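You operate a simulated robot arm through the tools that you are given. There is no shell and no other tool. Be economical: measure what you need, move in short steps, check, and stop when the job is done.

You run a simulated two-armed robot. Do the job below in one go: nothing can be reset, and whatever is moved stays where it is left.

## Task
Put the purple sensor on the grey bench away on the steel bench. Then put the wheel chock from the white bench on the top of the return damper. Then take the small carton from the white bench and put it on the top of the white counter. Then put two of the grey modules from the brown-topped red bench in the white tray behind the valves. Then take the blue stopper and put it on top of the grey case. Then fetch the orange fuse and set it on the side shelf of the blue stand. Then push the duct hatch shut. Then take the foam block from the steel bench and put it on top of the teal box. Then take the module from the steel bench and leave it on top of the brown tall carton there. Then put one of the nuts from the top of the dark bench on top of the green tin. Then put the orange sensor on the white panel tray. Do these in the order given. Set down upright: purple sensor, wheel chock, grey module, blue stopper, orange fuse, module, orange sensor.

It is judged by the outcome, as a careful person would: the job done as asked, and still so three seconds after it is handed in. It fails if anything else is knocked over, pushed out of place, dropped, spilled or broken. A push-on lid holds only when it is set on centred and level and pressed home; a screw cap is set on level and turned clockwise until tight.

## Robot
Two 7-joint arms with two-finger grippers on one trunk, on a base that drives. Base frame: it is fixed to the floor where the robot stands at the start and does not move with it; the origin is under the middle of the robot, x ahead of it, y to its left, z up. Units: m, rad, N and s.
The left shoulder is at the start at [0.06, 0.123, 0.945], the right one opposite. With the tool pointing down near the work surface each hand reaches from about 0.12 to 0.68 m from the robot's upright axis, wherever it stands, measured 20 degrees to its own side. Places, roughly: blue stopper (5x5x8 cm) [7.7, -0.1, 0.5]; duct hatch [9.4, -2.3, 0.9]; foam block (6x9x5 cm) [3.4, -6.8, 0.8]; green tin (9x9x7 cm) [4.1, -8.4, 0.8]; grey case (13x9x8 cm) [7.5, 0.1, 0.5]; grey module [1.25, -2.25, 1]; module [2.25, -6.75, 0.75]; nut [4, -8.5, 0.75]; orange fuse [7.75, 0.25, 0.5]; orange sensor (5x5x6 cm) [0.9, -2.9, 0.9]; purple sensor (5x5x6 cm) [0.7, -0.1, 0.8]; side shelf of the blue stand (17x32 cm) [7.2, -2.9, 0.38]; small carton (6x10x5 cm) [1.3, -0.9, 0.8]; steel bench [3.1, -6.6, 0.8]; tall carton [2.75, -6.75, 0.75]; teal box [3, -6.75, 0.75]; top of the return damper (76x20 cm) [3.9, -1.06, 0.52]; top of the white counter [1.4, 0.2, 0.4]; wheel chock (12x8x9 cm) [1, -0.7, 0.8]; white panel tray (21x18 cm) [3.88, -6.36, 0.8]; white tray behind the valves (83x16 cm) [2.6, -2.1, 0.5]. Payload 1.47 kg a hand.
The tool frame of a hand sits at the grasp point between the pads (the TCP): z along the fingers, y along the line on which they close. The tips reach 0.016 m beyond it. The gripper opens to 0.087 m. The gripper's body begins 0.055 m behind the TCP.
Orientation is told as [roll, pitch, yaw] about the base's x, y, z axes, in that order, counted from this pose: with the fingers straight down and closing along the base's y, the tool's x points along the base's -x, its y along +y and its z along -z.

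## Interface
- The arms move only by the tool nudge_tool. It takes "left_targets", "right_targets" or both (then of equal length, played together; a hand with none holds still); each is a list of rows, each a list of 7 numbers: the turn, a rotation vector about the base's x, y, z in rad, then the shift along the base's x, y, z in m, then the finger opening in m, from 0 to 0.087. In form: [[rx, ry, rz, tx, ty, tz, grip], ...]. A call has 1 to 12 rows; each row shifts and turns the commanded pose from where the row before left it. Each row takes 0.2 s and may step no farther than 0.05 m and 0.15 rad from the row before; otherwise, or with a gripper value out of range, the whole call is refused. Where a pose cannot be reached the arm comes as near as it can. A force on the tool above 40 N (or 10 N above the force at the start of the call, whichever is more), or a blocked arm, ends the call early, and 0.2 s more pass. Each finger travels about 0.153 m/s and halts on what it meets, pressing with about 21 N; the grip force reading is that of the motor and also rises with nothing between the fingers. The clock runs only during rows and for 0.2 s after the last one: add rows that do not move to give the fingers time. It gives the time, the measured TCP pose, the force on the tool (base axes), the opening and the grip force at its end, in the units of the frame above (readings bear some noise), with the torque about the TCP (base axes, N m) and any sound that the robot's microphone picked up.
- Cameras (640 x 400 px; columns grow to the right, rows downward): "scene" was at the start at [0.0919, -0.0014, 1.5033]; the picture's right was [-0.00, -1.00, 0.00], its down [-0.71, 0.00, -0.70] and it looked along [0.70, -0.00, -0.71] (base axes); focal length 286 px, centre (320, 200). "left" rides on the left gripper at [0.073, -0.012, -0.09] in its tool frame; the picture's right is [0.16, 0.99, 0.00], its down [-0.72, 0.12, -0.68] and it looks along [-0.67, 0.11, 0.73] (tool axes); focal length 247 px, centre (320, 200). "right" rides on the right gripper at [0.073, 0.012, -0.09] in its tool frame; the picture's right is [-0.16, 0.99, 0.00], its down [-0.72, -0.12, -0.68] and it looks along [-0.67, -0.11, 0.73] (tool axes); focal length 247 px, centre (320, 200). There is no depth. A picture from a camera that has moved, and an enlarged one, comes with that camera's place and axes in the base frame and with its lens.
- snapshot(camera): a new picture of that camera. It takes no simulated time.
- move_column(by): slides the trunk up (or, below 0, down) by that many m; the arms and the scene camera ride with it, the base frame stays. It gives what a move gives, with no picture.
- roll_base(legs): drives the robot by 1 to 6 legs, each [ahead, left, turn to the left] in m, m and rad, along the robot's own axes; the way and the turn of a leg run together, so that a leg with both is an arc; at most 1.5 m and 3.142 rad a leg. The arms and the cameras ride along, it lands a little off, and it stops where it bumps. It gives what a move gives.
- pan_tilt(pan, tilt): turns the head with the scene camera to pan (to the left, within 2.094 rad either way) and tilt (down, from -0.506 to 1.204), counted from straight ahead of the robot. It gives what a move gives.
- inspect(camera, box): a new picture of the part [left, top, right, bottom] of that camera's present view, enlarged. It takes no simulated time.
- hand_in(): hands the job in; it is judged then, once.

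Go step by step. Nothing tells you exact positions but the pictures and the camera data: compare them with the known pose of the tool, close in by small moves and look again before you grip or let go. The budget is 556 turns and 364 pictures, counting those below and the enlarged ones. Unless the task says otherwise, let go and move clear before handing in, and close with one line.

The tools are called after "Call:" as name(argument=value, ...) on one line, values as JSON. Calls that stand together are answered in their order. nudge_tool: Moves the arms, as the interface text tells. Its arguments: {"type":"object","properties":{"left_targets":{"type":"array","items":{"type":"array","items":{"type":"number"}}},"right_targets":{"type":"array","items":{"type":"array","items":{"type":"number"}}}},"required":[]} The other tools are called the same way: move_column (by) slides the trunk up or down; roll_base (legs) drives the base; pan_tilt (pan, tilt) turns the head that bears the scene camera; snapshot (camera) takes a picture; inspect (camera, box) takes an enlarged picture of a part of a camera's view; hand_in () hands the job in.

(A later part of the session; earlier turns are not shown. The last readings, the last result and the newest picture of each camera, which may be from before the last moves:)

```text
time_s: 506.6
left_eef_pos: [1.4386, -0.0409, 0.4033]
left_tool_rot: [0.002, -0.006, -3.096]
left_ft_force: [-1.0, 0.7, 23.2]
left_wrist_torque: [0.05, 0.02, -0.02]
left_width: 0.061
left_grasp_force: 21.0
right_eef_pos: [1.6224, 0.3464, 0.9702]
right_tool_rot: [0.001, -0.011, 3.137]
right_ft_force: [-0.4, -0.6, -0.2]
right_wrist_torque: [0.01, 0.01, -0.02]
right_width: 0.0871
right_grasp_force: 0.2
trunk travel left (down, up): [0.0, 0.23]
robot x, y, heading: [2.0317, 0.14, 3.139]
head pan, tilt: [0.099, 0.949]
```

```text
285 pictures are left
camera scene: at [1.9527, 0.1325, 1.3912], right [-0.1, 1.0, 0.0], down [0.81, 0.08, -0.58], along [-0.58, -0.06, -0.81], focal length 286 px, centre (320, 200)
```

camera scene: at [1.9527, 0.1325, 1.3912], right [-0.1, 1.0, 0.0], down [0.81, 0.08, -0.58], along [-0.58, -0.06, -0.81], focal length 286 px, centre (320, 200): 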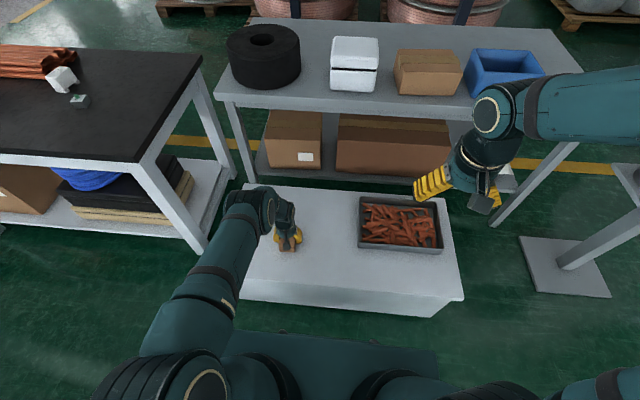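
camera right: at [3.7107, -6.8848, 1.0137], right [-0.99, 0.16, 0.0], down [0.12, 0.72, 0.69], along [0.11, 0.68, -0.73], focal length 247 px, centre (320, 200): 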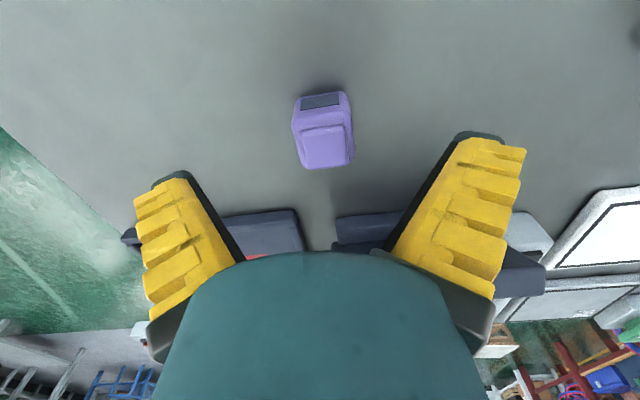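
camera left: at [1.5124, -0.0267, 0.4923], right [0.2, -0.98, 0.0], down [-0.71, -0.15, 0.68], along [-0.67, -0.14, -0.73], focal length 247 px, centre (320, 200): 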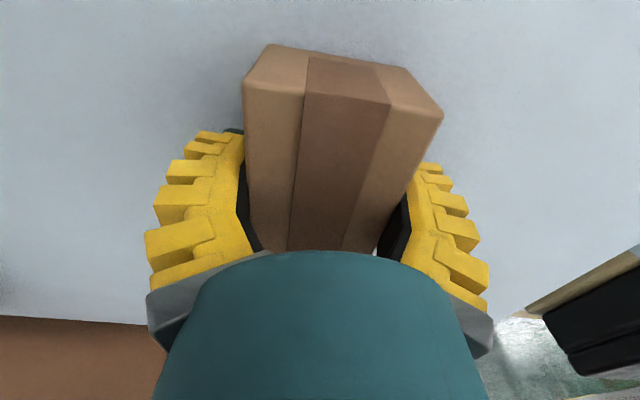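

A row was too long; I repeat with shorter steps.

Call:
nudge_tool(left_targets=[[0, 0, 0, 0, 0, 0.003, 0.04], [0, 0, 0, 0, 0, 0, 0.075], [0, 0, 0, 0, 0, 0, 0.087], [0, 0, 0, 0, 0, 0.04, 0.087], [0, 0, 0, 0, 0, 0.045, 0.087], [0, 0, 0, 0, 0, 0.045, 0.087], [0, 0, -0.05, 0, 0, 0.048, 0.087], [0, 0, 0, 0.02, -0.02, 0.04, 0.087], [0, 0, 0, 0.02, -0.02, 0.04, 0.087], [0, 0, 0, 0.03, 0, 0.04, 0.087], [0, 0, 0, 0.03, 0, 0.04, 0.087], [0, 0, 0, 0.03, 0, 0.04, 0.087]])

Call:
nudge_tool(left_targets=[[0, 0, 0, 0.02, 0, 0.045, 0.087], [0, 0, 0, 0.02, 0, 0.045, 0.087], [0, 0, 0, 0.02, 0, 0.045, 0.087]])

Call:
snapshot(camera="scene")

```text
time_s: 509.2
left_eef_pos: [1.5727, -0.0807, 0.7811]
left_tool_rot: [0.0, 0.001, 3.137]
left_ft_force: [0.2, 0.0, 0.1]
left_wrist_torque: [0.0, 0.01, -0.02]
left_width: 0.0869
left_grasp_force: 0.1
right_eef_pos: [1.6214, 0.3454, 0.9697]
right_tool_rot: [0.0, -0.008, 3.138]
right_ft_force: [-0.4, 0.4, 0.3]
right_wrist_torque: [0.04, 0.01, -0.04]
right_width: 0.0867
right_grasp_force: 0.0
trunk travel left (down, up): [0.0, 0.23]
robot x, y, heading: [2.0306, 0.1386, 3.133]
head pan, tilt: [0.099, 0.949]
```

```text
time_s: 510.0
left_eef_pos: [1.632, -0.0804, 0.916]
left_tool_rot: [0.0, 0.0, 3.139]
left_ft_force: [0.1, -0.1, -0.1]
left_wrist_torque: [0.01, 0.01, -0.02]
left_width: 0.087
left_grasp_force: 0.3
right_eef_pos: [1.6222, 0.3454, 0.9709]
right_tool_rot: [0.001, -0.01, 3.135]
right_ft_force: [-0.3, -0.1, 0.1]
right_wrist_torque: [0.02, 0.02, -0.01]
right_width: 0.0869
right_grasp_force: 0.0
trunk travel left (down, up): [0.0, 0.23]
robot x, y, heading: [2.0317, 0.1384, 3.141]
head pan, tilt: [0.099, 0.949]
```

```text
284 pictures are left
camera scene: at [1.9521, 0.1316, 1.391], right [-0.1, 1.0, 0.0], down [0.81, 0.08, -0.58], along [-0.58, -0.06, -0.81], focal length 286 px, centre (320, 200)
```

scene: 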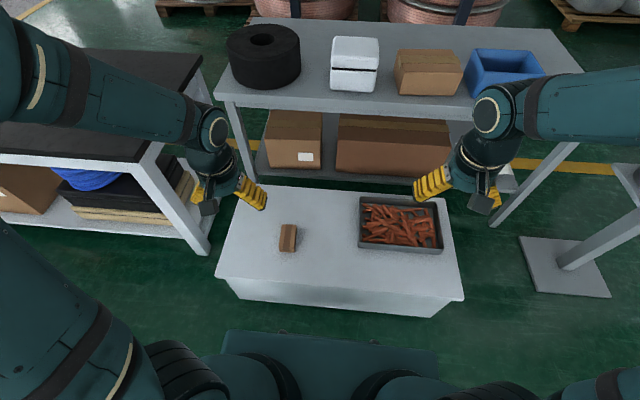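

The carton is on the counter. Next, the grey modules: I drive down the lane to the red bench.

Call:
move_column(by=0.1)

Call:
roll_base(legs=[[0.02, 1.15, 0], [0, 1.1, 0]])

Call:
pan_tilt(pan=0.0, tilt=0.75)

Call:
snapshot(camera="scene")

```text
time_s: 511.3
left_eef_pos: [1.6301, -0.0801, 1.0156]
left_tool_rot: [0.002, 0.002, 3.138]
left_ft_force: [-0.6, 0.2, -0.2]
left_wrist_torque: [-0.01, -0.01, 0.02]
left_width: 0.087
left_grasp_force: 0.1
right_eef_pos: [1.6212, 0.3462, 1.0685]
right_tool_rot: [0.001, -0.01, 3.137]
right_ft_force: [-0.5, -0.4, 0.3]
right_wrist_torque: [0.01, 0.01, -0.01]
right_width: 0.0872
right_grasp_force: 0.1
trunk travel left (down, up): [-0.1, 0.13]
robot x, y, heading: [2.0347, 0.1409, 3.139]
head pan, tilt: [0.099, 0.949]
```

```text
time_s: 531.0
left_eef_pos: [1.617, -2.3177, 1.0161]
left_tool_rot: [0.002, 0.0, -3.128]
left_ft_force: [-0.1, -0.3, 0.8]
left_wrist_torque: [0.04, -0.01, 0.0]
left_width: 0.087
left_grasp_force: 0.0
right_eef_pos: [1.5995, -1.8923, 1.0678]
right_tool_rot: [0.0, -0.008, -3.129]
right_ft_force: [0.1, -0.3, 0.5]
right_wrist_torque: [0.02, 0.03, -0.02]
right_width: 0.0866
right_grasp_force: 0.0
trunk travel left (down, up): [-0.1, 0.13]
robot x, y, heading: [2.0128, -2.0865, -3.132]
head pan, tilt: [0.099, 0.949]
```

```text
time_s: 531.8
left_eef_pos: [1.6164, -2.3166, 1.0163]
left_tool_rot: [0.002, 0.0, -3.128]
left_ft_force: [0.6, 0.6, 0.6]
left_wrist_torque: [-0.01, -0.01, -0.01]
left_width: 0.0871
left_grasp_force: 0.0
right_eef_pos: [1.6006, -1.8906, 1.0682]
right_tool_rot: [-0.001, -0.007, -3.131]
right_ft_force: [-0.8, 0.1, 0.7]
right_wrist_torque: [0.02, -0.01, 0.0]
right_width: 0.0867
right_grasp_force: 0.0
trunk travel left (down, up): [-0.1, 0.13]
robot x, y, heading: [2.015, -2.0886, -3.125]
head pan, tilt: [0.0, 0.75]
```

```text
283 pictures are left
camera scene: at [1.9227, -2.0926, 1.5064], right [-0.01, 1.0, 0.0], down [0.68, 0.01, -0.73], along [-0.73, -0.01, -0.68], focal length 286 px, centre (320, 200)
```

scene: 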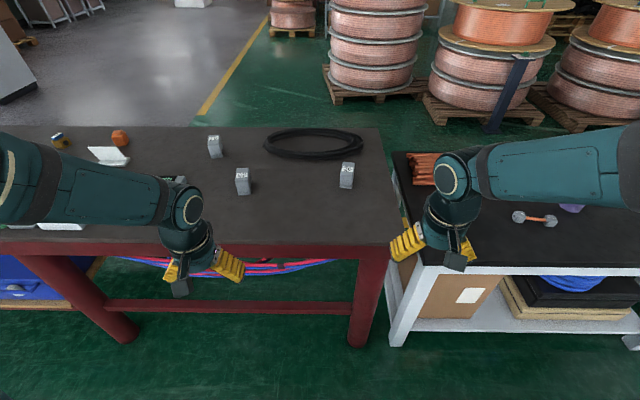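

I see several grey modules on the brown-topped red bench. I zoom in.

Call:
inspect(camera="scene", box=[130, 110, 390, 270])

Call:
inspect(camera="scene", box=[225, 150, 365, 210])

```text
2.46 times, centred on (260, 190) of scene
camera zoom: at [1.9227, -2.0926, 1.5064], right [-0.01, 1.0, 0.0], down [0.68, 0.01, -0.73], along [-0.73, -0.01, -0.68], focal length 703 px, centre (468, 225)
```

zoom: 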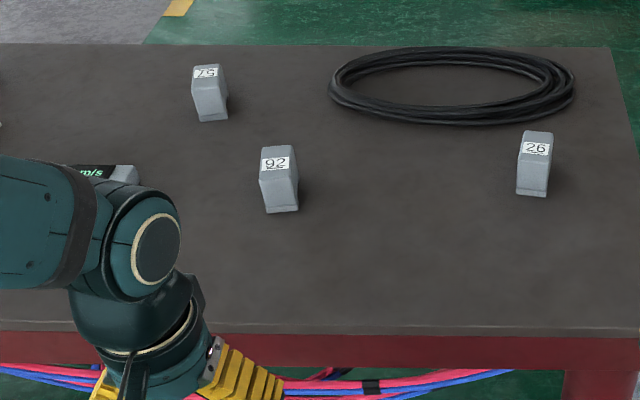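

```text
4.57 times, centred on (295, 180) of scene
camera zoom: at [1.9227, -2.0926, 1.5064], right [-0.01, 1.0, 0.0], down [0.68, 0.01, -0.73], along [-0.73, -0.01, -0.68], focal length 1306 px, centre (434, 291)
```

zoom: 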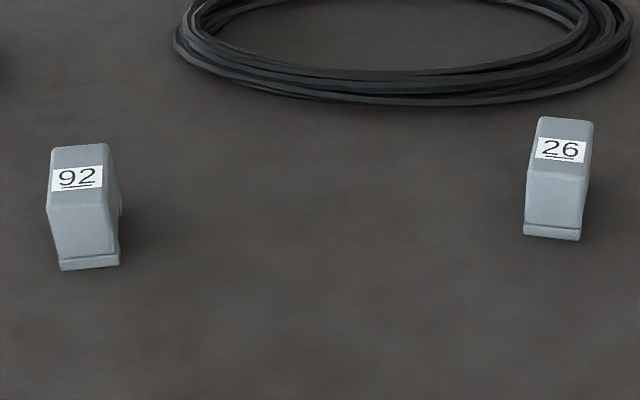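

Modules 92 (≈1.11, -2.385) and 26 (≈1.07, -2.0) stand upright. I move closer between them so each hand can take one.

Call:
roll_base(legs=[[0.3, 0.11, -0.015]])

Call:
snapshot(camera="scene")

Call:
snapshot(camera="right")

Call:
snapshot(camera="left")

```text
time_s: 533.9
left_eef_pos: [1.3162, -2.4227, 1.0152]
left_tool_rot: [-0.001, 0.001, 3.14]
left_ft_force: [-0.7, 0.2, 0.0]
left_wrist_torque: [-0.01, -0.02, 0.0]
left_width: 0.087
left_grasp_force: 0.1
right_eef_pos: [1.3068, -1.9959, 1.0691]
right_tool_rot: [0.0, -0.007, 3.138]
right_ft_force: [-0.3, -0.5, -0.5]
right_wrist_torque: [0.02, -0.05, 0.0]
right_width: 0.0871
right_grasp_force: 0.2
trunk travel left (down, up): [-0.1, 0.13]
robot x, y, heading: [1.7196, -2.2013, 3.142]
head pan, tilt: [0.0, 0.75]
```

```text
280 pictures are left
camera scene: at [1.6256, -2.2027, 1.5064], right [0.0, 1.0, 0.0], down [0.68, 0.0, -0.73], along [-0.73, 0.0, -0.68], focal length 286 px, centre (320, 200)
```

scene: 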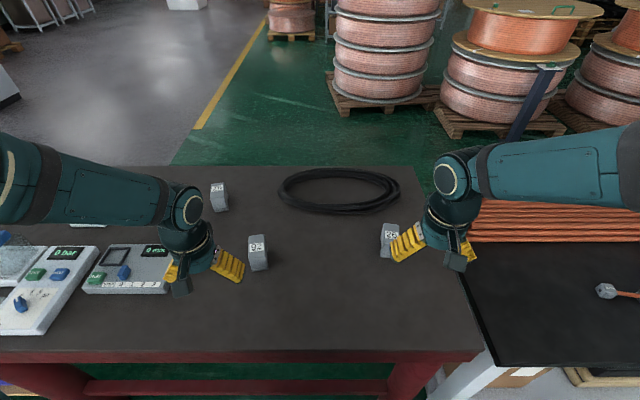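

```text
279 pictures are left
camera right: at [1.3795, -2.0087, 1.1571], right [-0.16, -0.99, 0.0], down [-0.72, 0.12, 0.69], along [-0.68, 0.11, -0.73], focal length 247 px, centre (320, 200)
```

right: 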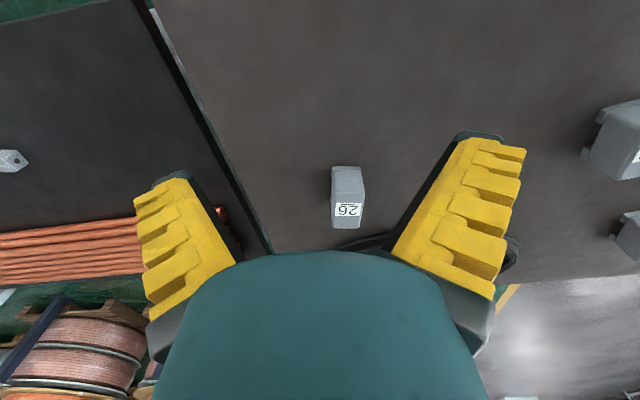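

```text
278 pictures are left
camera left: at [1.3902, -2.4124, 1.1059], right [0.16, -0.99, 0.0], down [-0.72, -0.11, 0.68], along [-0.67, -0.11, -0.73], focal length 247 px, centre (320, 200)
```

left: 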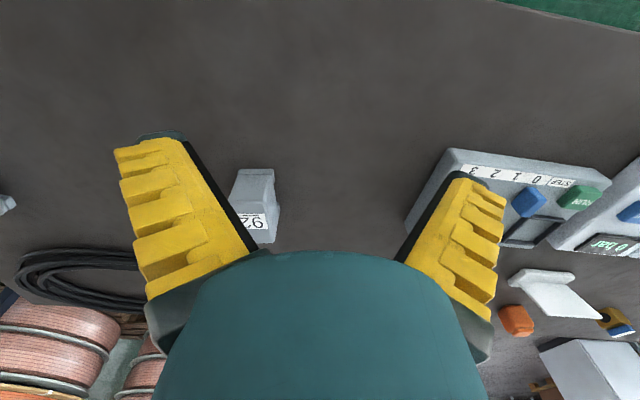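

By triangulation module 26 is at (1.115, -2.009), 92 at (1.149, -2.373), tops at z≈0.90. I bring both hands above them.

Call:
nudge_tool(right_targets=[[0, 0, 0, -0.04, -0.003, -0.01, 0.087], [0, 0, 0, -0.04, -0.003, -0.02, 0.087], [0, 0, 0, -0.04, -0.003, -0.02, 0.087], [0, 0, 0, -0.04, -0.003, -0.02, 0.087], [0, 0, 0, -0.032, -0.001, -0.015, 0.087], [0, 0, 0, 0, 0, 0, 0.087]], left_targets=[[0, 0, 0, -0.034, 0.01, 0, 0.087], [0, 0, 0, -0.034, 0.01, 0, 0.087], [0, 0, 0, -0.033, 0.01, -0.01, 0.087], [0, 0, 0, -0.033, 0.01, -0.01, 0.087], [0, 0, 0, -0.033, 0.01, -0.015, 0.087], [0, 0, 0, 0, 0, 0, 0.087]])

Call:
snapshot(camera="right")

Call:
snapshot(camera="left")

```text
time_s: 535.3
left_eef_pos: [1.151, -2.3724, 0.9826]
left_tool_rot: [0.0, 0.0, 3.14]
left_ft_force: [-0.4, -0.4, -0.4]
left_wrist_torque: [0.0, 0.01, 0.01]
left_width: 0.0871
left_grasp_force: 0.2
right_eef_pos: [1.1163, -2.0085, 0.9851]
right_tool_rot: [0.0, -0.009, 3.138]
right_ft_force: [-0.5, -0.1, -0.2]
right_wrist_torque: [-0.02, 0.02, -0.03]
right_width: 0.0867
right_grasp_force: 0.0
trunk travel left (down, up): [-0.1, 0.13]
robot x, y, heading: [1.7217, -2.199, 3.139]
head pan, tilt: [0.0, 0.75]
```

```text
277 pictures are left
camera right: at [1.1901, -2.0214, 1.0733], right [-0.16, -0.99, 0.0], down [-0.72, 0.12, 0.69], along [-0.68, 0.11, -0.73], focal length 247 px, centre (320, 200)
```

right: 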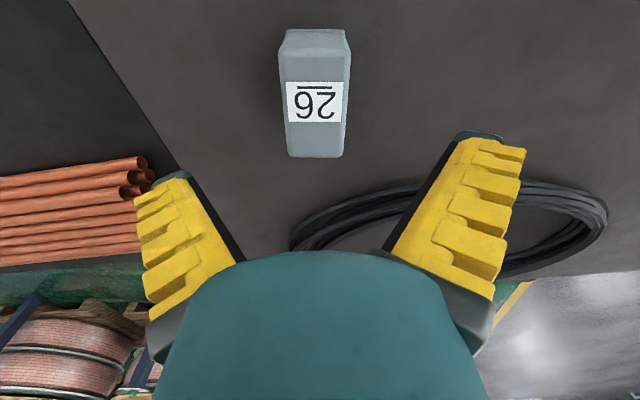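

```text
276 pictures are left
camera left: at [1.2247, -2.3622, 1.0724], right [0.16, -0.99, 0.0], down [-0.72, -0.11, 0.68], along [-0.67, -0.11, -0.73], focal length 247 px, centre (320, 200)
```

left: 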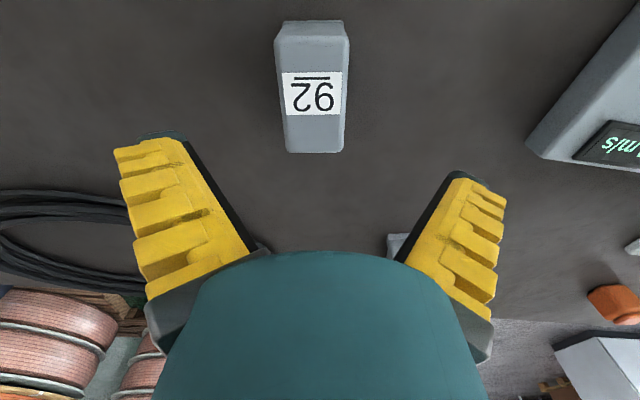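

Both modules are aligned (about 4.8 cm wide). I lower both hands to z≈0.873 and close.

Call:
nudge_tool(right_targets=[[0, 0, 0, 0, 0.001, -0.04, 0.087], [0, 0, 0, 0, 0, -0.04, 0.087], [0, 0, 0, 0, 0, -0.032, 0.087], [0, 0, 0, 0, 0, 0, 0.087], [0, 0, 0, 0, 0, 0, 0.05], [0, 0, 0, 0, 0, 0, 0.03], [0, 0, 0, 0, 0, 0, 0.03]], left_targets=[[0, 0, 0, 0.004, 0.001, -0.04, 0.087], [0, 0, 0, 0, 0, -0.04, 0.087], [0, 0, 0, 0, 0, -0.03, 0.087], [0, 0, 0, 0, 0, 0, 0.087], [0, 0, 0, 0, 0, 0, 0.05], [0, 0, 0, 0, 0, 0, 0.03], [0, 0, 0, 0, 0, 0, 0.03]])

Call:
snapshot(camera="right")

Call:
snapshot(camera="left")

```text
time_s: 536.9
left_eef_pos: [1.1539, -2.3708, 0.8719]
left_tool_rot: [0.0, -0.003, 3.141]
left_ft_force: [-3.5, 1.0, 17.8]
left_wrist_torque: [0.08, -0.07, 0.29]
left_width: 0.0485
left_grasp_force: 21.0
right_eef_pos: [1.1147, -2.0084, 0.8735]
right_tool_rot: [0.001, -0.014, 3.139]
right_ft_force: [-2.3, 1.5, 15.3]
right_wrist_torque: [0.0, -0.07, -0.24]
right_width: 0.0466
right_grasp_force: 21.3
trunk travel left (down, up): [-0.1, 0.13]
robot x, y, heading: [1.7151, -2.202, 3.142]
head pan, tilt: [0.0, 0.75]
```

```text
275 pictures are left
camera right: at [1.1893, -2.0206, 0.9616], right [-0.16, -0.99, 0.0], down [-0.72, 0.12, 0.69], along [-0.68, 0.11, -0.72], focal length 247 px, centre (320, 200)
```

right: 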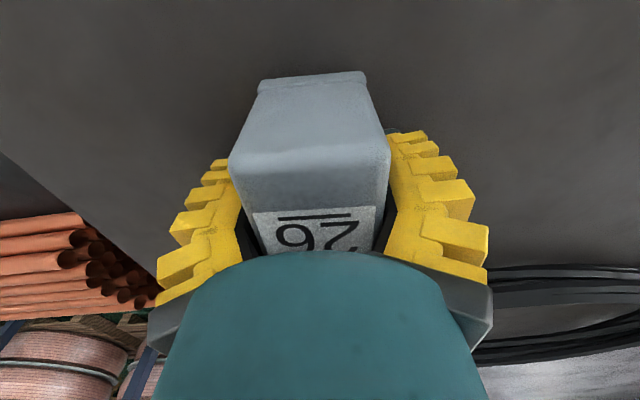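

```text
274 pictures are left
camera left: at [1.2284, -2.3609, 0.9625], right [0.16, -0.99, 0.0], down [-0.72, -0.11, 0.68], along [-0.67, -0.11, -0.73], focal length 247 px, centre (320, 200)
```

left: 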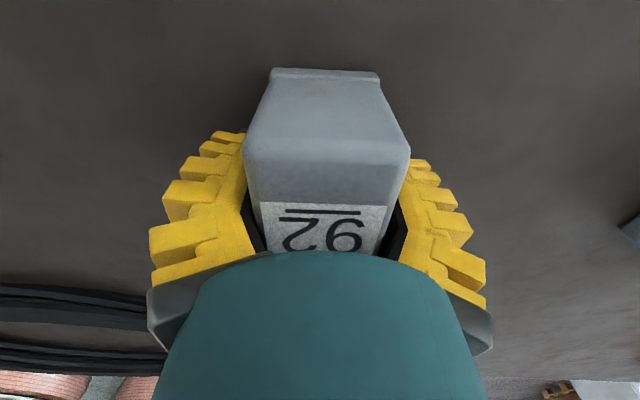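

Both modules are gripped. I lift them, back into the lane and turn round towards the tray.

Call:
nudge_tool(right_targets=[[0, 0, 0, 0, 0, 0.04, 0.03], [0, 0, 0, 0, 0, 0.045, 0.03], [0, 0, 0, 0.02, 0, 0.045, 0.03], [0, 0, 0, 0.045, 0, 0.02, 0.03], [0, 0, 0, 0.045, 0, 0.0, 0.03], [0, 0, 0, 0.045, 0, 0, 0.03], [0, 0, 0, 0.04, 0, 0, 0.03]], left_targets=[[0, 0, 0, 0, 0, 0.04, 0.03], [0, 0, 0, 0, 0, 0.045, 0.03], [0, 0, 0, 0.02, 0, 0.045, 0.03], [0, 0, 0, 0.045, 0, 0.02, 0.03], [0, 0, 0, 0.045, 0, 0.0, 0.03], [0, 0, 0, 0.03, 0, 0, 0.03], [0, 0, 0, 0.03, 0, 0, 0.03]])

Call:
roll_base(legs=[[-0.25, -0.05, 0], [0, 0, 3.141]])

Call:
pan_tilt(pan=0.0, tilt=0.85)

Call:
snapshot(camera="scene")

```text
time_s: 538.5
left_eef_pos: [1.3269, -2.371, 1.0214]
left_tool_rot: [0.002, 0.0, 3.14]
left_ft_force: [0.7, -0.8, -1.2]
left_wrist_torque: [0.02, 0.02, 0.01]
left_width: 0.0413
left_grasp_force: 20.7
right_eef_pos: [1.3102, -2.0083, 1.0221]
right_tool_rot: [0.002, -0.01, 3.138]
right_ft_force: [0.3, 0.0, -1.5]
right_wrist_torque: [0.02, 0.05, -0.03]
right_width: 0.0413
right_grasp_force: 21.5
trunk travel left (down, up): [-0.1, 0.13]
robot x, y, heading: [1.7181, -2.2023, 3.145]
head pan, tilt: [0.0, 0.75]
```

```text
time_s: 547.7
left_eef_pos: [2.3597, -1.9712, 1.0218]
left_tool_rot: [0.002, -0.001, 0.025]
left_ft_force: [-0.2, 0.6, -1.2]
left_wrist_torque: [0.01, -0.03, -0.01]
left_width: 0.0406
left_grasp_force: 21.5
right_eef_pos: [2.385, -2.3331, 1.021]
right_tool_rot: [0.0, -0.008, 0.025]
right_ft_force: [1.0, 0.9, -2.1]
right_wrist_torque: [0.02, 0.01, 0.01]
right_width: 0.0403
right_grasp_force: 20.9
trunk travel left (down, up): [-0.1, 0.13]
robot x, y, heading: [1.9707, -2.1526, 0.027]
head pan, tilt: [0.0, 0.75]
```

```text
time_s: 548.4
left_eef_pos: [2.3607, -1.9701, 1.0215]
left_tool_rot: [0.003, 0.0, 0.027]
left_ft_force: [0.1, 0.2, -1.2]
left_wrist_torque: [0.01, -0.01, 0.02]
left_width: 0.0406
left_grasp_force: 21.0
right_eef_pos: [2.3856, -2.3324, 1.0206]
right_tool_rot: [0.0, -0.01, 0.024]
right_ft_force: [1.3, -0.2, -0.9]
right_wrist_torque: [0.03, 0.02, -0.01]
right_width: 0.0405
right_grasp_force: 20.9
trunk travel left (down, up): [-0.1, 0.13]
robot x, y, heading: [1.97, -2.1511, 0.027]
head pan, tilt: [0.0, 0.85]
```

```text
273 pictures are left
camera scene: at [2.0587, -2.1502, 1.4984], right [0.03, -1.0, 0.0], down [-0.75, -0.02, -0.66], along [0.66, 0.02, -0.75], focal length 286 px, centre (320, 200)
```

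scene: 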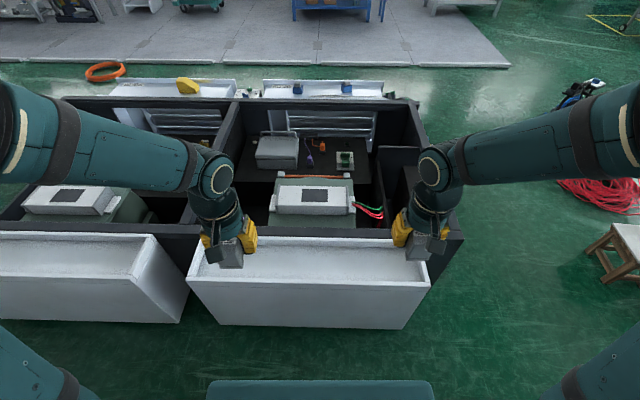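

The tray is the white trough ahead, inner x≈2.54–2.72. I check how the modules hang, and move 8 cm closer.

Call:
roll_base(legs=[[0.08, 0, -0.026]])

Call:
move_column(by=-0.1)

Call:
snapshot(camera="left")

Call:
snapshot(camera="right")

```text
time_s: 549.5
left_eef_pos: [2.4457, -1.9795, 1.0209]
left_tool_rot: [0.002, 0.001, -0.003]
left_ft_force: [0.4, -0.5, -0.5]
left_wrist_torque: [0.01, 0.02, 0.06]
left_width: 0.0405
left_grasp_force: 21.0
right_eef_pos: [2.4611, -2.3429, 1.0204]
right_tool_rot: [-0.001, -0.006, -0.004]
right_ft_force: [1.4, 0.4, -1.5]
right_wrist_torque: [0.0, 0.03, 0.0]
right_width: 0.0402
right_grasp_force: 21.1
trunk travel left (down, up): [-0.1, 0.13]
robot x, y, heading: [2.052, -2.1516, -0.005]
head pan, tilt: [0.0, 0.85]
```

```text
time_s: 550.8
left_eef_pos: [2.4448, -1.9796, 0.9218]
left_tool_rot: [0.004, 0.0, -0.003]
left_ft_force: [-0.2, -0.2, -1.5]
left_wrist_torque: [0.04, -0.05, 0.0]
left_width: 0.0405
left_grasp_force: 21.0
right_eef_pos: [2.4595, -2.342, 0.9222]
right_tool_rot: [0.001, -0.007, -0.004]
right_ft_force: [-0.5, 0.0, -2.0]
right_wrist_torque: [0.01, -0.04, -0.01]
right_width: 0.0404
right_grasp_force: 21.2
trunk travel left (down, up): [0.0, 0.23]
robot x, y, heading: [2.0517, -2.1494, -0.002]
head pan, tilt: [0.0, 0.85]
```

```text
272 pictures are left
camera left: at [2.3724, -1.9929, 1.0117], right [-0.16, 0.99, 0.0], down [0.72, 0.11, 0.68], along [0.67, 0.11, -0.73], focal length 247 px, centre (320, 200)
```

left: 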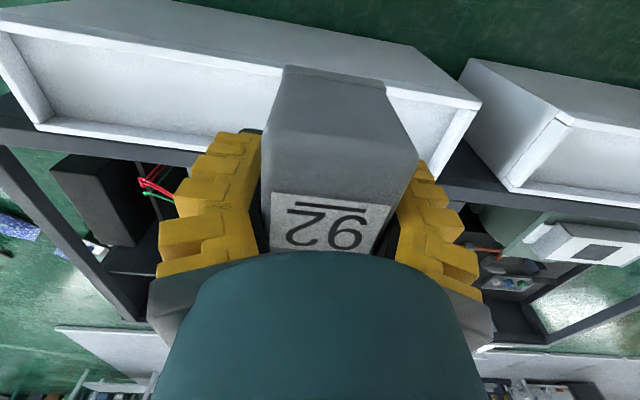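

```text
271 pictures are left
camera right: at [2.3859, -2.3314, 1.0099], right [0.16, 0.99, 0.0], down [0.72, -0.12, 0.69], along [0.68, -0.11, -0.73], focal length 247 px, centre (320, 200)
```

right: 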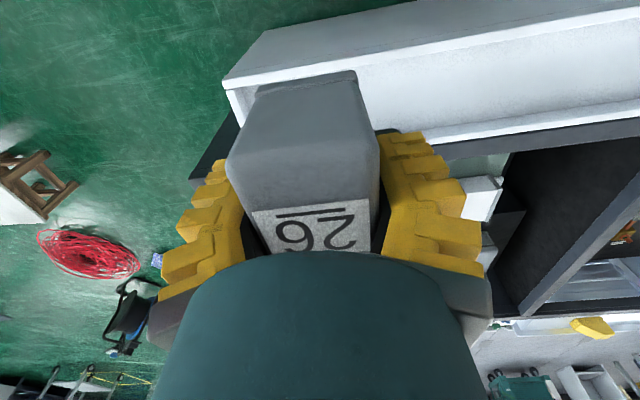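

Both modules hang well. I move them over the trough and lower part way.

Call:
nudge_tool(left_targets=[[0, 0, 0, 0.044, 0.008, 0, 0.03], [0, 0, 0, 0.044, 0.008, 0, 0.03], [0, 0, 0, 0.044, 0.008, 0, 0.03], [0, 0, 0, 0.043, 0.006, 0, 0.03], [0, 0, 0, 0, 0, -0.045, 0.03], [0, 0, 0, 0, 0, -0.045, 0.03], [0, 0, 0, 0, 0, -0.045, 0.03], [0, 0, 0, 0, 0, -0.045, 0.03], [0, 0, 0, 0, 0, -0.045, 0.03], [0, 0, 0, 0, 0, -0.045, 0.03], [0, 0, 0, 0, 0, -0.02, 0.03], [0, 0, 0, 0, 0, 0, 0.03]], right_targets=[[0, 0, 0, 0.04, 0.01, 0, 0.03], [0, 0, 0, 0.04, 0.01, 0, 0.03], [0, 0, 0, 0.04, 0.01, 0, 0.03], [0, 0, 0, 0.04, 0.01, 0, 0.03], [0, 0, 0, 0, 0, -0.045, 0.03], [0, 0, 0, 0, 0, -0.045, 0.03], [0, 0, 0, 0, 0, -0.045, 0.03], [0, 0, 0, 0, 0, -0.045, 0.03], [0, 0, 0, 0, 0, -0.045, 0.03], [0, 0, 0, 0, 0, -0.045, 0.03], [0, 0, 0, 0, 0, -0.02, 0.03], [0, 0, 0, 0, 0, 0, 0.03]])

Call:
snapshot(camera="scene")

Call:
snapshot(camera="left")

Call:
snapshot(camera="right")

```text
time_s: 553.4
left_eef_pos: [2.6187, -1.9508, 0.6315]
left_tool_rot: [0.002, 0.001, -0.002]
left_ft_force: [-0.2, 0.2, -1.9]
left_wrist_torque: [0.03, -0.01, -0.01]
left_width: 0.0403
left_grasp_force: 20.9
right_eef_pos: [2.6191, -2.3027, 0.6326]
right_tool_rot: [-0.001, -0.009, -0.002]
right_ft_force: [-0.1, -0.1, -1.4]
right_wrist_torque: [-0.03, -0.03, -0.01]
right_width: 0.0404
right_grasp_force: 21.0
trunk travel left (down, up): [0.0, 0.23]
robot x, y, heading: [2.0497, -2.1483, -0.001]
head pan, tilt: [0.0, 0.85]
```

```text
270 pictures are left
camera scene: at [2.1389, -2.1516, 1.3985], right [0.0, -1.0, 0.0], down [-0.75, 0.0, -0.66], along [0.66, 0.0, -0.75], focal length 286 px, centre (320, 200)
```

scene: 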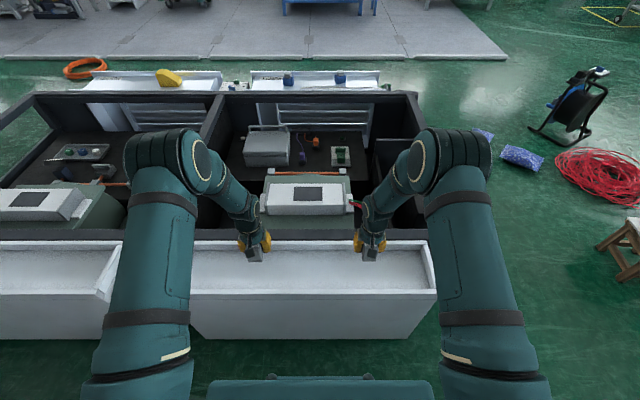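

```text
269 pictures are left
camera left: at [2.5476, -1.9638, 0.7215], right [-0.16, 0.99, 0.0], down [0.72, 0.11, 0.68], along [0.67, 0.11, -0.73], focal length 247 px, centre (320, 200)
```

left: 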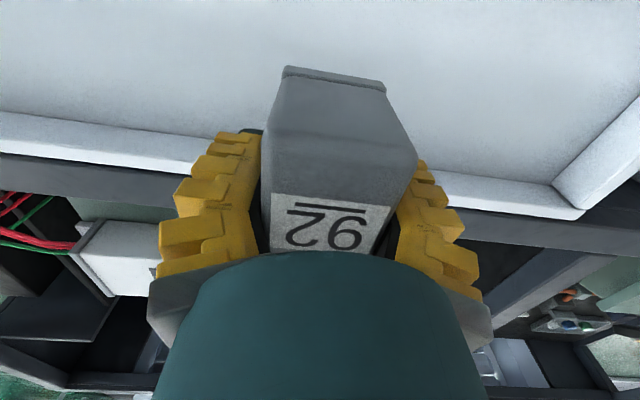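

```text
268 pictures are left
camera right: at [2.546, -2.2916, 0.7203], right [0.16, 0.99, 0.0], down [0.72, -0.12, 0.69], along [0.68, -0.11, -0.73], focal length 247 px, centre (320, 200)
```

right: 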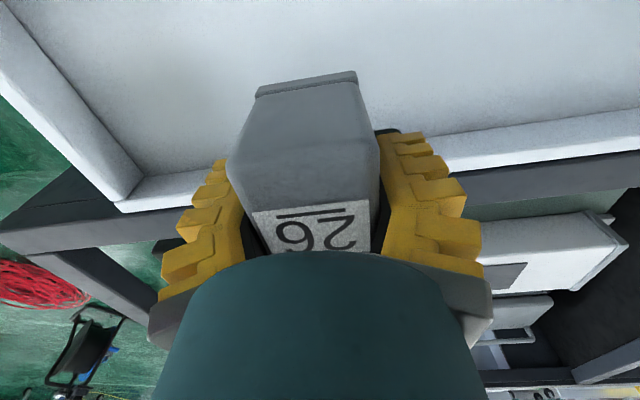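

Both are centred in the trough. I lower gently to contact.

Call:
nudge_tool(left_targets=[[0, 0, 0, 0, 0, -0.035, 0.03], [0, 0, 0, 0, 0, -0.02, 0.03], [0, 0, 0, 0, 0, -0.006, 0.03], [0, 0, 0, 0, 0, -0.006, 0.03], [0, 0, 0, 0, 0, -0.005, 0.03], [0, 0, 0, 0, 0, -0.005, 0.03], [0, 0, 0, 0, 0, -0.005, 0.03], [0, 0, 0, 0, 0, -0.005, 0.03], [0, 0, 0, 0, 0, -0.005, 0.03], [0, 0, 0, 0, 0, -0.005, 0.03]], right_targets=[[0, 0, 0, 0, 0, -0.035, 0.03], [0, 0, 0, 0, 0, -0.02, 0.03], [0, 0, 0, 0, 0, -0.006, 0.03], [0, 0, 0, 0, 0, -0.006, 0.03], [0, 0, 0, 0, 0, -0.005, 0.03], [0, 0, 0, 0, 0, -0.005, 0.03], [0, 0, 0, 0, 0, -0.005, 0.03], [0, 0, 0, 0, 0, -0.005, 0.03], [0, 0, 0, 0, 0, -0.005, 0.03], [0, 0, 0, 0, 0, -0.005, 0.03]])

Call:
snapshot(camera="left")

```text
time_s: 555.6
left_eef_pos: [2.6192, -1.9487, 0.5355]
left_tool_rot: [0.0, -0.001, 0.0]
left_ft_force: [0.0, 0.1, -1.6]
left_wrist_torque: [-0.01, 0.03, -0.02]
left_width: 0.0407
left_grasp_force: 20.7
right_eef_pos: [2.62, -2.303, 0.5352]
right_tool_rot: [-0.001, -0.011, -0.004]
right_ft_force: [-0.8, -0.1, -2.0]
right_wrist_torque: [0.01, 0.0, -0.02]
right_width: 0.0404
right_grasp_force: 20.9
trunk travel left (down, up): [0.0, 0.23]
robot x, y, heading: [2.0469, -2.1479, -0.003]
head pan, tilt: [0.0, 0.85]
```

```text
267 pictures are left
camera left: at [2.5472, -1.9627, 0.6245], right [-0.16, 0.99, 0.0], down [0.72, 0.11, 0.68], along [0.67, 0.11, -0.73], focal length 247 px, centre (320, 200)
```

left: 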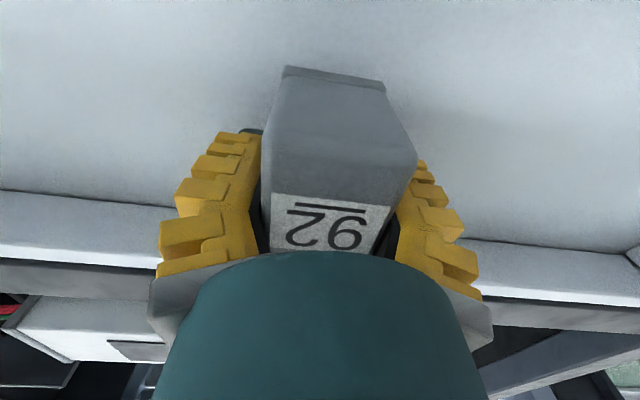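

Call:
nudge_tool(left_targets=[[0, 0, 0, 0, 0, -0.005, 0.03], [0, 0, 0, 0, 0, -0.005, 0.03], [0, 0, 0, 0, 0, -0.004, 0.03], [0, 0, 0, 0, 0, -0.004, 0.03], [0, 0, 0, 0, 0, -0.004, 0.03], [0, 0, 0, 0, 0, -0.004, 0.03], [0, 0, 0, 0, 0, -0.004, 0.03], [0, 0, 0, 0, 0, -0.004, 0.03]], right_targets=[[0, 0, 0, 0, 0, -0.005, 0.03], [0, 0, 0, 0, 0, -0.005, 0.03], [0, 0, 0, 0, 0, -0.004, 0.03], [0, 0, 0, 0, 0, -0.004, 0.03], [0, 0, 0, 0, 0, -0.004, 0.03], [0, 0, 0, 0, 0, -0.004, 0.03], [0, 0, 0, 0, 0, -0.004, 0.03], [0, 0, 0, 0, 0, -0.004, 0.03]])

Call:
snapshot(camera="left")

Call:
snapshot(camera="right")

```text
time_s: 556.9
left_eef_pos: [2.6219, -1.9503, 0.5165]
left_tool_rot: [0.001, -0.011, -0.001]
left_ft_force: [-3.4, 1.0, 26.4]
left_wrist_torque: [-0.03, 0.49, 0.04]
left_width: 0.0472
left_grasp_force: 21.4
right_eef_pos: [2.6227, -2.3019, 0.5165]
right_tool_rot: [0.001, -0.018, -0.003]
right_ft_force: [-3.9, -0.4, 25.9]
right_wrist_torque: [-0.02, 0.53, -0.04]
right_width: 0.0473
right_grasp_force: 21.2
trunk travel left (down, up): [0.0, 0.23]
robot x, y, heading: [2.0507, -2.1506, -0.003]
head pan, tilt: [0.0, 0.85]
stopped in row 6 (left hand): the force on the tool passed its limit at 42 N (the readings are from after the stop); the commanded pose is now the measured one
```

```text
266 pictures are left
camera left: at [2.5489, -1.9629, 0.6059], right [-0.16, 0.99, 0.0], down [0.72, 0.11, 0.69], along [0.68, 0.11, -0.73], focal length 247 px, centre (320, 200)
```

left: 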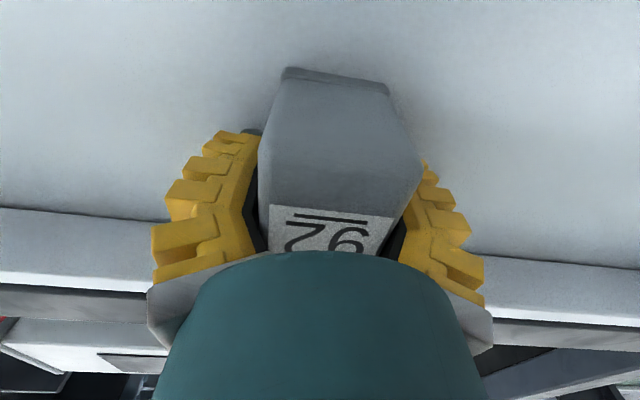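

```text
265 pictures are left
camera right: at [2.5474, -2.2914, 0.6044], right [0.16, 0.99, 0.0], down [0.71, -0.12, 0.69], along [0.69, -0.11, -0.72], focal length 247 px, centre (320, 200)
```

right: 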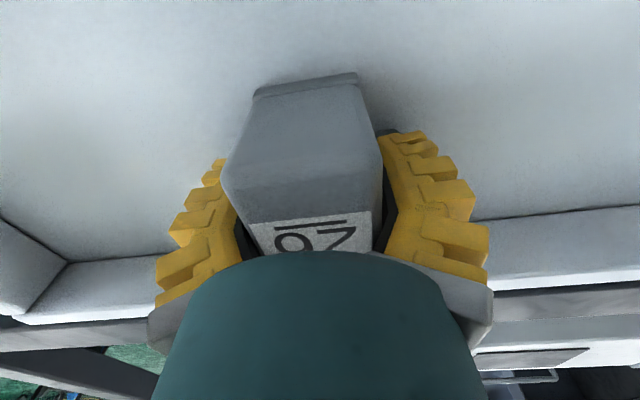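

Both modules rest on the tray floor. I relieve, open both hands, lift clear and look.

Call:
nudge_tool(left_targets=[[0, 0, 0, 0, 0, 0.003, 0.03], [0, 0, 0, 0, 0, 0, 0.07], [0, 0, 0, 0, 0, 0, 0.087], [0, 0, 0, 0, 0, 0.03, 0.087], [0, 0, 0, 0, 0, 0.045, 0.087], [0, 0, 0, 0, 0, 0.045, 0.087], [0, 0, 0, 0, 0, 0.045, 0.087], [0, 0, 0, 0, 0, 0.045, 0.087]], right_targets=[[0, 0, 0, 0, 0, 0.003, 0.03], [0, 0, 0, 0, 0, 0, 0.07], [0, 0, 0, 0, 0, 0, 0.087], [0, 0, 0, 0, 0, 0.03, 0.087], [0, 0, 0, 0, 0, 0.045, 0.087], [0, 0, 0, 0, 0, 0.045, 0.087], [0, 0, 0, 0, 0, 0.045, 0.087], [0, 0, 0, 0, 0, 0.045, 0.087]])

Call:
snapshot(camera="left")

Call:
snapshot(camera="right")

```text
time_s: 558.7
left_eef_pos: [2.6204, -1.9499, 0.7266]
left_tool_rot: [0.0, -0.002, -0.001]
left_ft_force: [-0.2, -0.6, -0.2]
left_wrist_torque: [0.01, 0.03, 0.01]
left_width: 0.0871
left_grasp_force: 0.1
right_eef_pos: [2.6228, -2.3013, 0.7284]
right_tool_rot: [0.0, -0.014, -0.004]
right_ft_force: [0.5, -0.3, -0.1]
right_wrist_torque: [-0.01, -0.03, 0.01]
right_width: 0.0872
right_grasp_force: 0.0
trunk travel left (down, up): [0.0, 0.23]
robot x, y, heading: [2.0508, -2.1521, -0.005]
head pan, tilt: [0.0, 0.85]
```

```text
264 pictures are left
camera left: at [2.5481, -1.9625, 0.8163], right [-0.16, 0.99, 0.0], down [0.72, 0.11, 0.68], along [0.67, 0.11, -0.73], focal length 247 px, centre (320, 200)
```

left: 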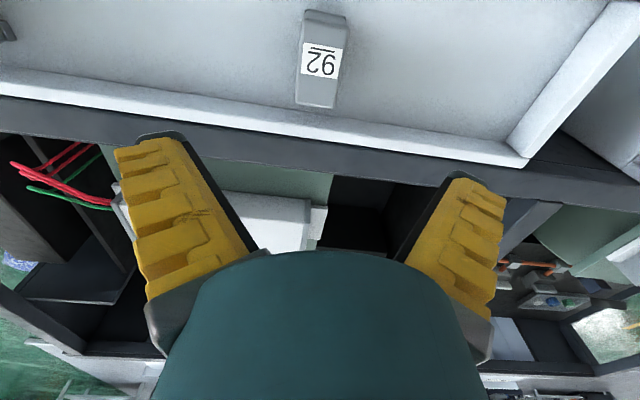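

```text
263 pictures are left
camera right: at [2.5482, -2.2912, 0.816], right [0.16, 0.99, 0.0], down [0.71, -0.12, 0.69], along [0.68, -0.11, -0.72], focal length 247 px, centre (320, 200)
```

right: 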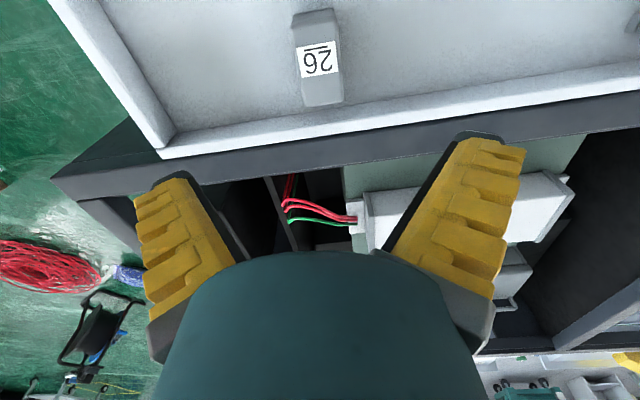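

Both modules stand in the tray. I tuck both hands and drive out of the lane northwards and then east towards the stopper.

Call:
nudge_tool(left_targets=[[0, 0, 0, 0, 0, 0.045, 0.087], [0, 0, 0, 0, 0, 0.045, 0.087], [0, 0, 0, -0.03, 0, 0.04, 0.087], [0, 0, 0, -0.04, 0, 0.03, 0.087], [0, 0, 0, -0.04, 0, 0.02, 0.087], [0, 0, 0, -0.04, 0, 0.02, 0.087], [0, 0, 0, -0.04, 0, 0, 0.087]], right_targets=[[0, 0, 0, 0, 0, 0.045, 0.087], [0, 0, 0, 0, 0, 0.045, 0.087], [0, 0, 0, -0.03, 0, 0.04, 0.087], [0, 0, 0, -0.04, 0, 0.03, 0.087], [0, 0, 0, -0.04, 0, 0.02, 0.087], [0, 0, 0, -0.04, 0, 0.02, 0.087], [0, 0, 0, -0.04, 0, 0, 0.087]])

Call:
move_column(by=0.1)

Call:
roll_base(legs=[[-0.05, 0, 0.003], [0, 1.3, 0], [0, 1.3, 0], [1.3, 0, 0], [1.3, 0, 0]])

Call:
pan_tilt(pan=0.0, tilt=0.4)

Call:
snapshot(camera="scene")

```text
time_s: 560.3
left_eef_pos: [2.427, -1.9498, 0.9265]
left_tool_rot: [0.002, -0.006, -0.003]
left_ft_force: [-0.3, 0.3, 0.9]
left_wrist_torque: [0.02, 0.01, -0.01]
left_width: 0.0868
left_grasp_force: 0.1
right_eef_pos: [2.4313, -2.3028, 0.9268]
right_tool_rot: [0.0, -0.015, -0.001]
right_ft_force: [-0.3, 0.0, -0.3]
right_wrist_torque: [0.01, 0.0, 0.03]
right_width: 0.0868
right_grasp_force: 0.1
trunk travel left (down, up): [0.0, 0.23]
robot x, y, heading: [2.0469, -2.149, 0.002]
head pan, tilt: [0.0, 0.85]
```

```text
time_s: 561.7
left_eef_pos: [2.4305, -1.9503, 1.0255]
left_tool_rot: [0.002, -0.004, -0.001]
left_ft_force: [-1.0, -0.3, 0.0]
left_wrist_torque: [0.04, 0.01, 0.01]
left_width: 0.087
left_grasp_force: 0.0
right_eef_pos: [2.4317, -2.3033, 1.0263]
right_tool_rot: [-0.001, -0.014, -0.004]
right_ft_force: [0.5, -0.5, -0.8]
right_wrist_torque: [-0.01, 0.0, 0.02]
right_width: 0.0871
right_grasp_force: 0.3
trunk travel left (down, up): [-0.1, 0.13]
robot x, y, heading: [2.0487, -2.1498, -0.001]
head pan, tilt: [0.0, 0.85]
```

```text
time_s: 597.2
left_eef_pos: [4.9707, 0.6136, 1.0259]
left_tool_rot: [0.002, -0.003, -0.027]
left_ft_force: [0.1, 0.3, -0.2]
left_wrist_torque: [-0.01, -0.01, 0.01]
left_width: 0.0872
left_grasp_force: 0.1
right_eef_pos: [4.9645, 0.26, 1.0264]
right_tool_rot: [0.003, -0.014, -0.027]
right_ft_force: [0.7, 0.4, 0.2]
right_wrist_torque: [-0.01, -0.01, 0.0]
right_width: 0.0872
right_grasp_force: 0.0
trunk travel left (down, up): [-0.1, 0.13]
robot x, y, heading: [4.5842, 0.4231, -0.03]
head pan, tilt: [0.0, 0.85]
```

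```text
time_s: 598.1
left_eef_pos: [4.9715, 0.6132, 1.0264]
left_tool_rot: [0.002, -0.004, -0.028]
left_ft_force: [0.4, 0.1, 0.3]
left_wrist_torque: [-0.02, 0.0, 0.0]
left_width: 0.0868
left_grasp_force: 0.0
right_eef_pos: [4.9655, 0.2598, 1.0271]
right_tool_rot: [0.001, -0.015, -0.027]
right_ft_force: [0.3, -0.3, 0.1]
right_wrist_torque: [-0.01, 0.03, 0.0]
right_width: 0.0868
right_grasp_force: 0.0
trunk travel left (down, up): [-0.1, 0.13]
robot x, y, heading: [4.5845, 0.4235, -0.024]
head pan, tilt: [0.0, 0.4]
```

```text
262 pictures are left
camera scene: at [4.6888, 0.4187, 1.5375], right [-0.03, -1.0, 0.0], down [-0.39, 0.01, -0.92], along [0.92, -0.02, -0.39], focal length 286 px, centre (320, 200)
```

scene: 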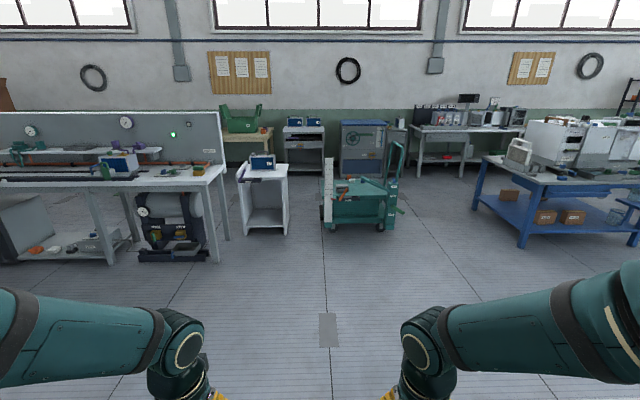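

The teal trolley ahead should carry the stopper, case and fuse. I check the ring on the floor in front and zoom on the trolley.

Call:
inspect(camera="scene", box=[300, 130, 420, 240])

Call:
pan_tilt(pan=0.0, tilt=0.9)

Call:
snapshot(camera="scene")

```text
3.64 times, centred on (360, 185) of scene
camera zoom: at [4.6888, 0.4187, 1.5375], right [-0.03, -1.0, 0.0], down [-0.39, 0.01, -0.92], along [0.92, -0.02, -0.39], focal length 1039 px, centre (174, 254)
```

zoom: 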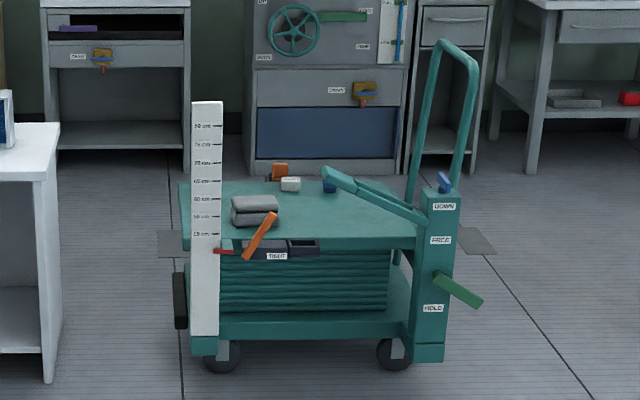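

```text
time_s: 599.1
left_eef_pos: [4.9717, 0.6134, 1.026]
left_tool_rot: [0.001, -0.004, -0.025]
left_ft_force: [-0.6, 0.1, -0.2]
left_wrist_torque: [-0.03, 0.0, 0.0]
left_width: 0.0871
left_grasp_force: 0.1
right_eef_pos: [4.9643, 0.2602, 1.0267]
right_tool_rot: [0.002, -0.014, -0.029]
right_ft_force: [0.4, 0.0, -0.5]
right_wrist_torque: [-0.01, -0.04, 0.02]
right_width: 0.0867
right_grasp_force: 0.0
trunk travel left (down, up): [-0.1, 0.13]
robot x, y, heading: [4.5839, 0.4188, -0.026]
head pan, tilt: [0.0, 0.901]
```

```text
260 pictures are left
camera scene: at [4.6717, 0.4192, 1.4946], right [-0.03, -1.0, 0.0], down [-0.78, 0.02, -0.62], along [0.62, -0.02, -0.78], focal length 286 px, centre (320, 200)
```

scene: 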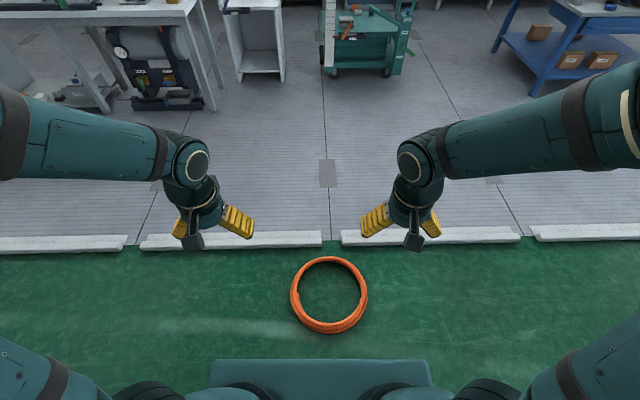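

Low white strips edge the grey floor area. I zoom to see whether they are paint or a curb.

Call:
inspect(camera="scene", box=[240, 200, 440, 340])

Call:
pan_tilt(pan=-0.7, tilt=0.5)

Call:
snapshot(camera="scene")

```text
2.86 times, centred on (340, 270) of scene
camera zoom: at [4.6717, 0.4192, 1.4946], right [-0.03, -1.0, 0.0], down [-0.78, 0.02, -0.62], along [0.62, -0.02, -0.78], focal length 816 px, centre (263, 0)
```

zoom: 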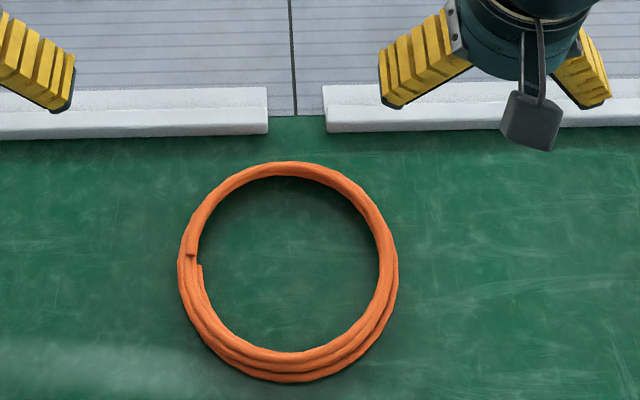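

```text
time_s: 600.1
left_eef_pos: [4.9715, 0.6137, 1.026]
left_tool_rot: [0.002, -0.004, -0.025]
left_ft_force: [-0.3, -0.1, 0.4]
left_wrist_torque: [0.0, -0.01, -0.06]
left_width: 0.0869
left_grasp_force: 0.0
right_eef_pos: [4.9647, 0.26, 1.0269]
right_tool_rot: [0.001, -0.013, -0.028]
right_ft_force: [0.2, 0.1, 0.1]
right_wrist_torque: [-0.01, 0.01, -0.02]
right_width: 0.0872
right_grasp_force: 0.0
trunk travel left (down, up): [-0.1, 0.13]
robot x, y, heading: [4.5873, 0.4213, -0.025]
head pan, tilt: [-0.7, 0.499]
```

```text
258 pictures are left
camera scene: at [4.6643, 0.3608, 1.5284], right [-0.66, -0.75, 0.0], down [-0.36, 0.32, -0.88], along [0.66, -0.58, -0.48], focal length 286 px, centre (320, 200)
```

scene: 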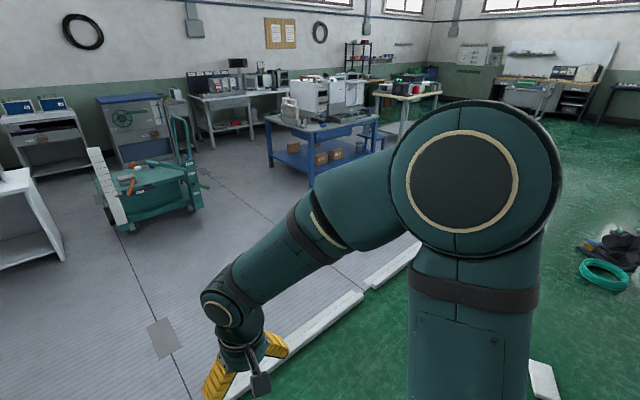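

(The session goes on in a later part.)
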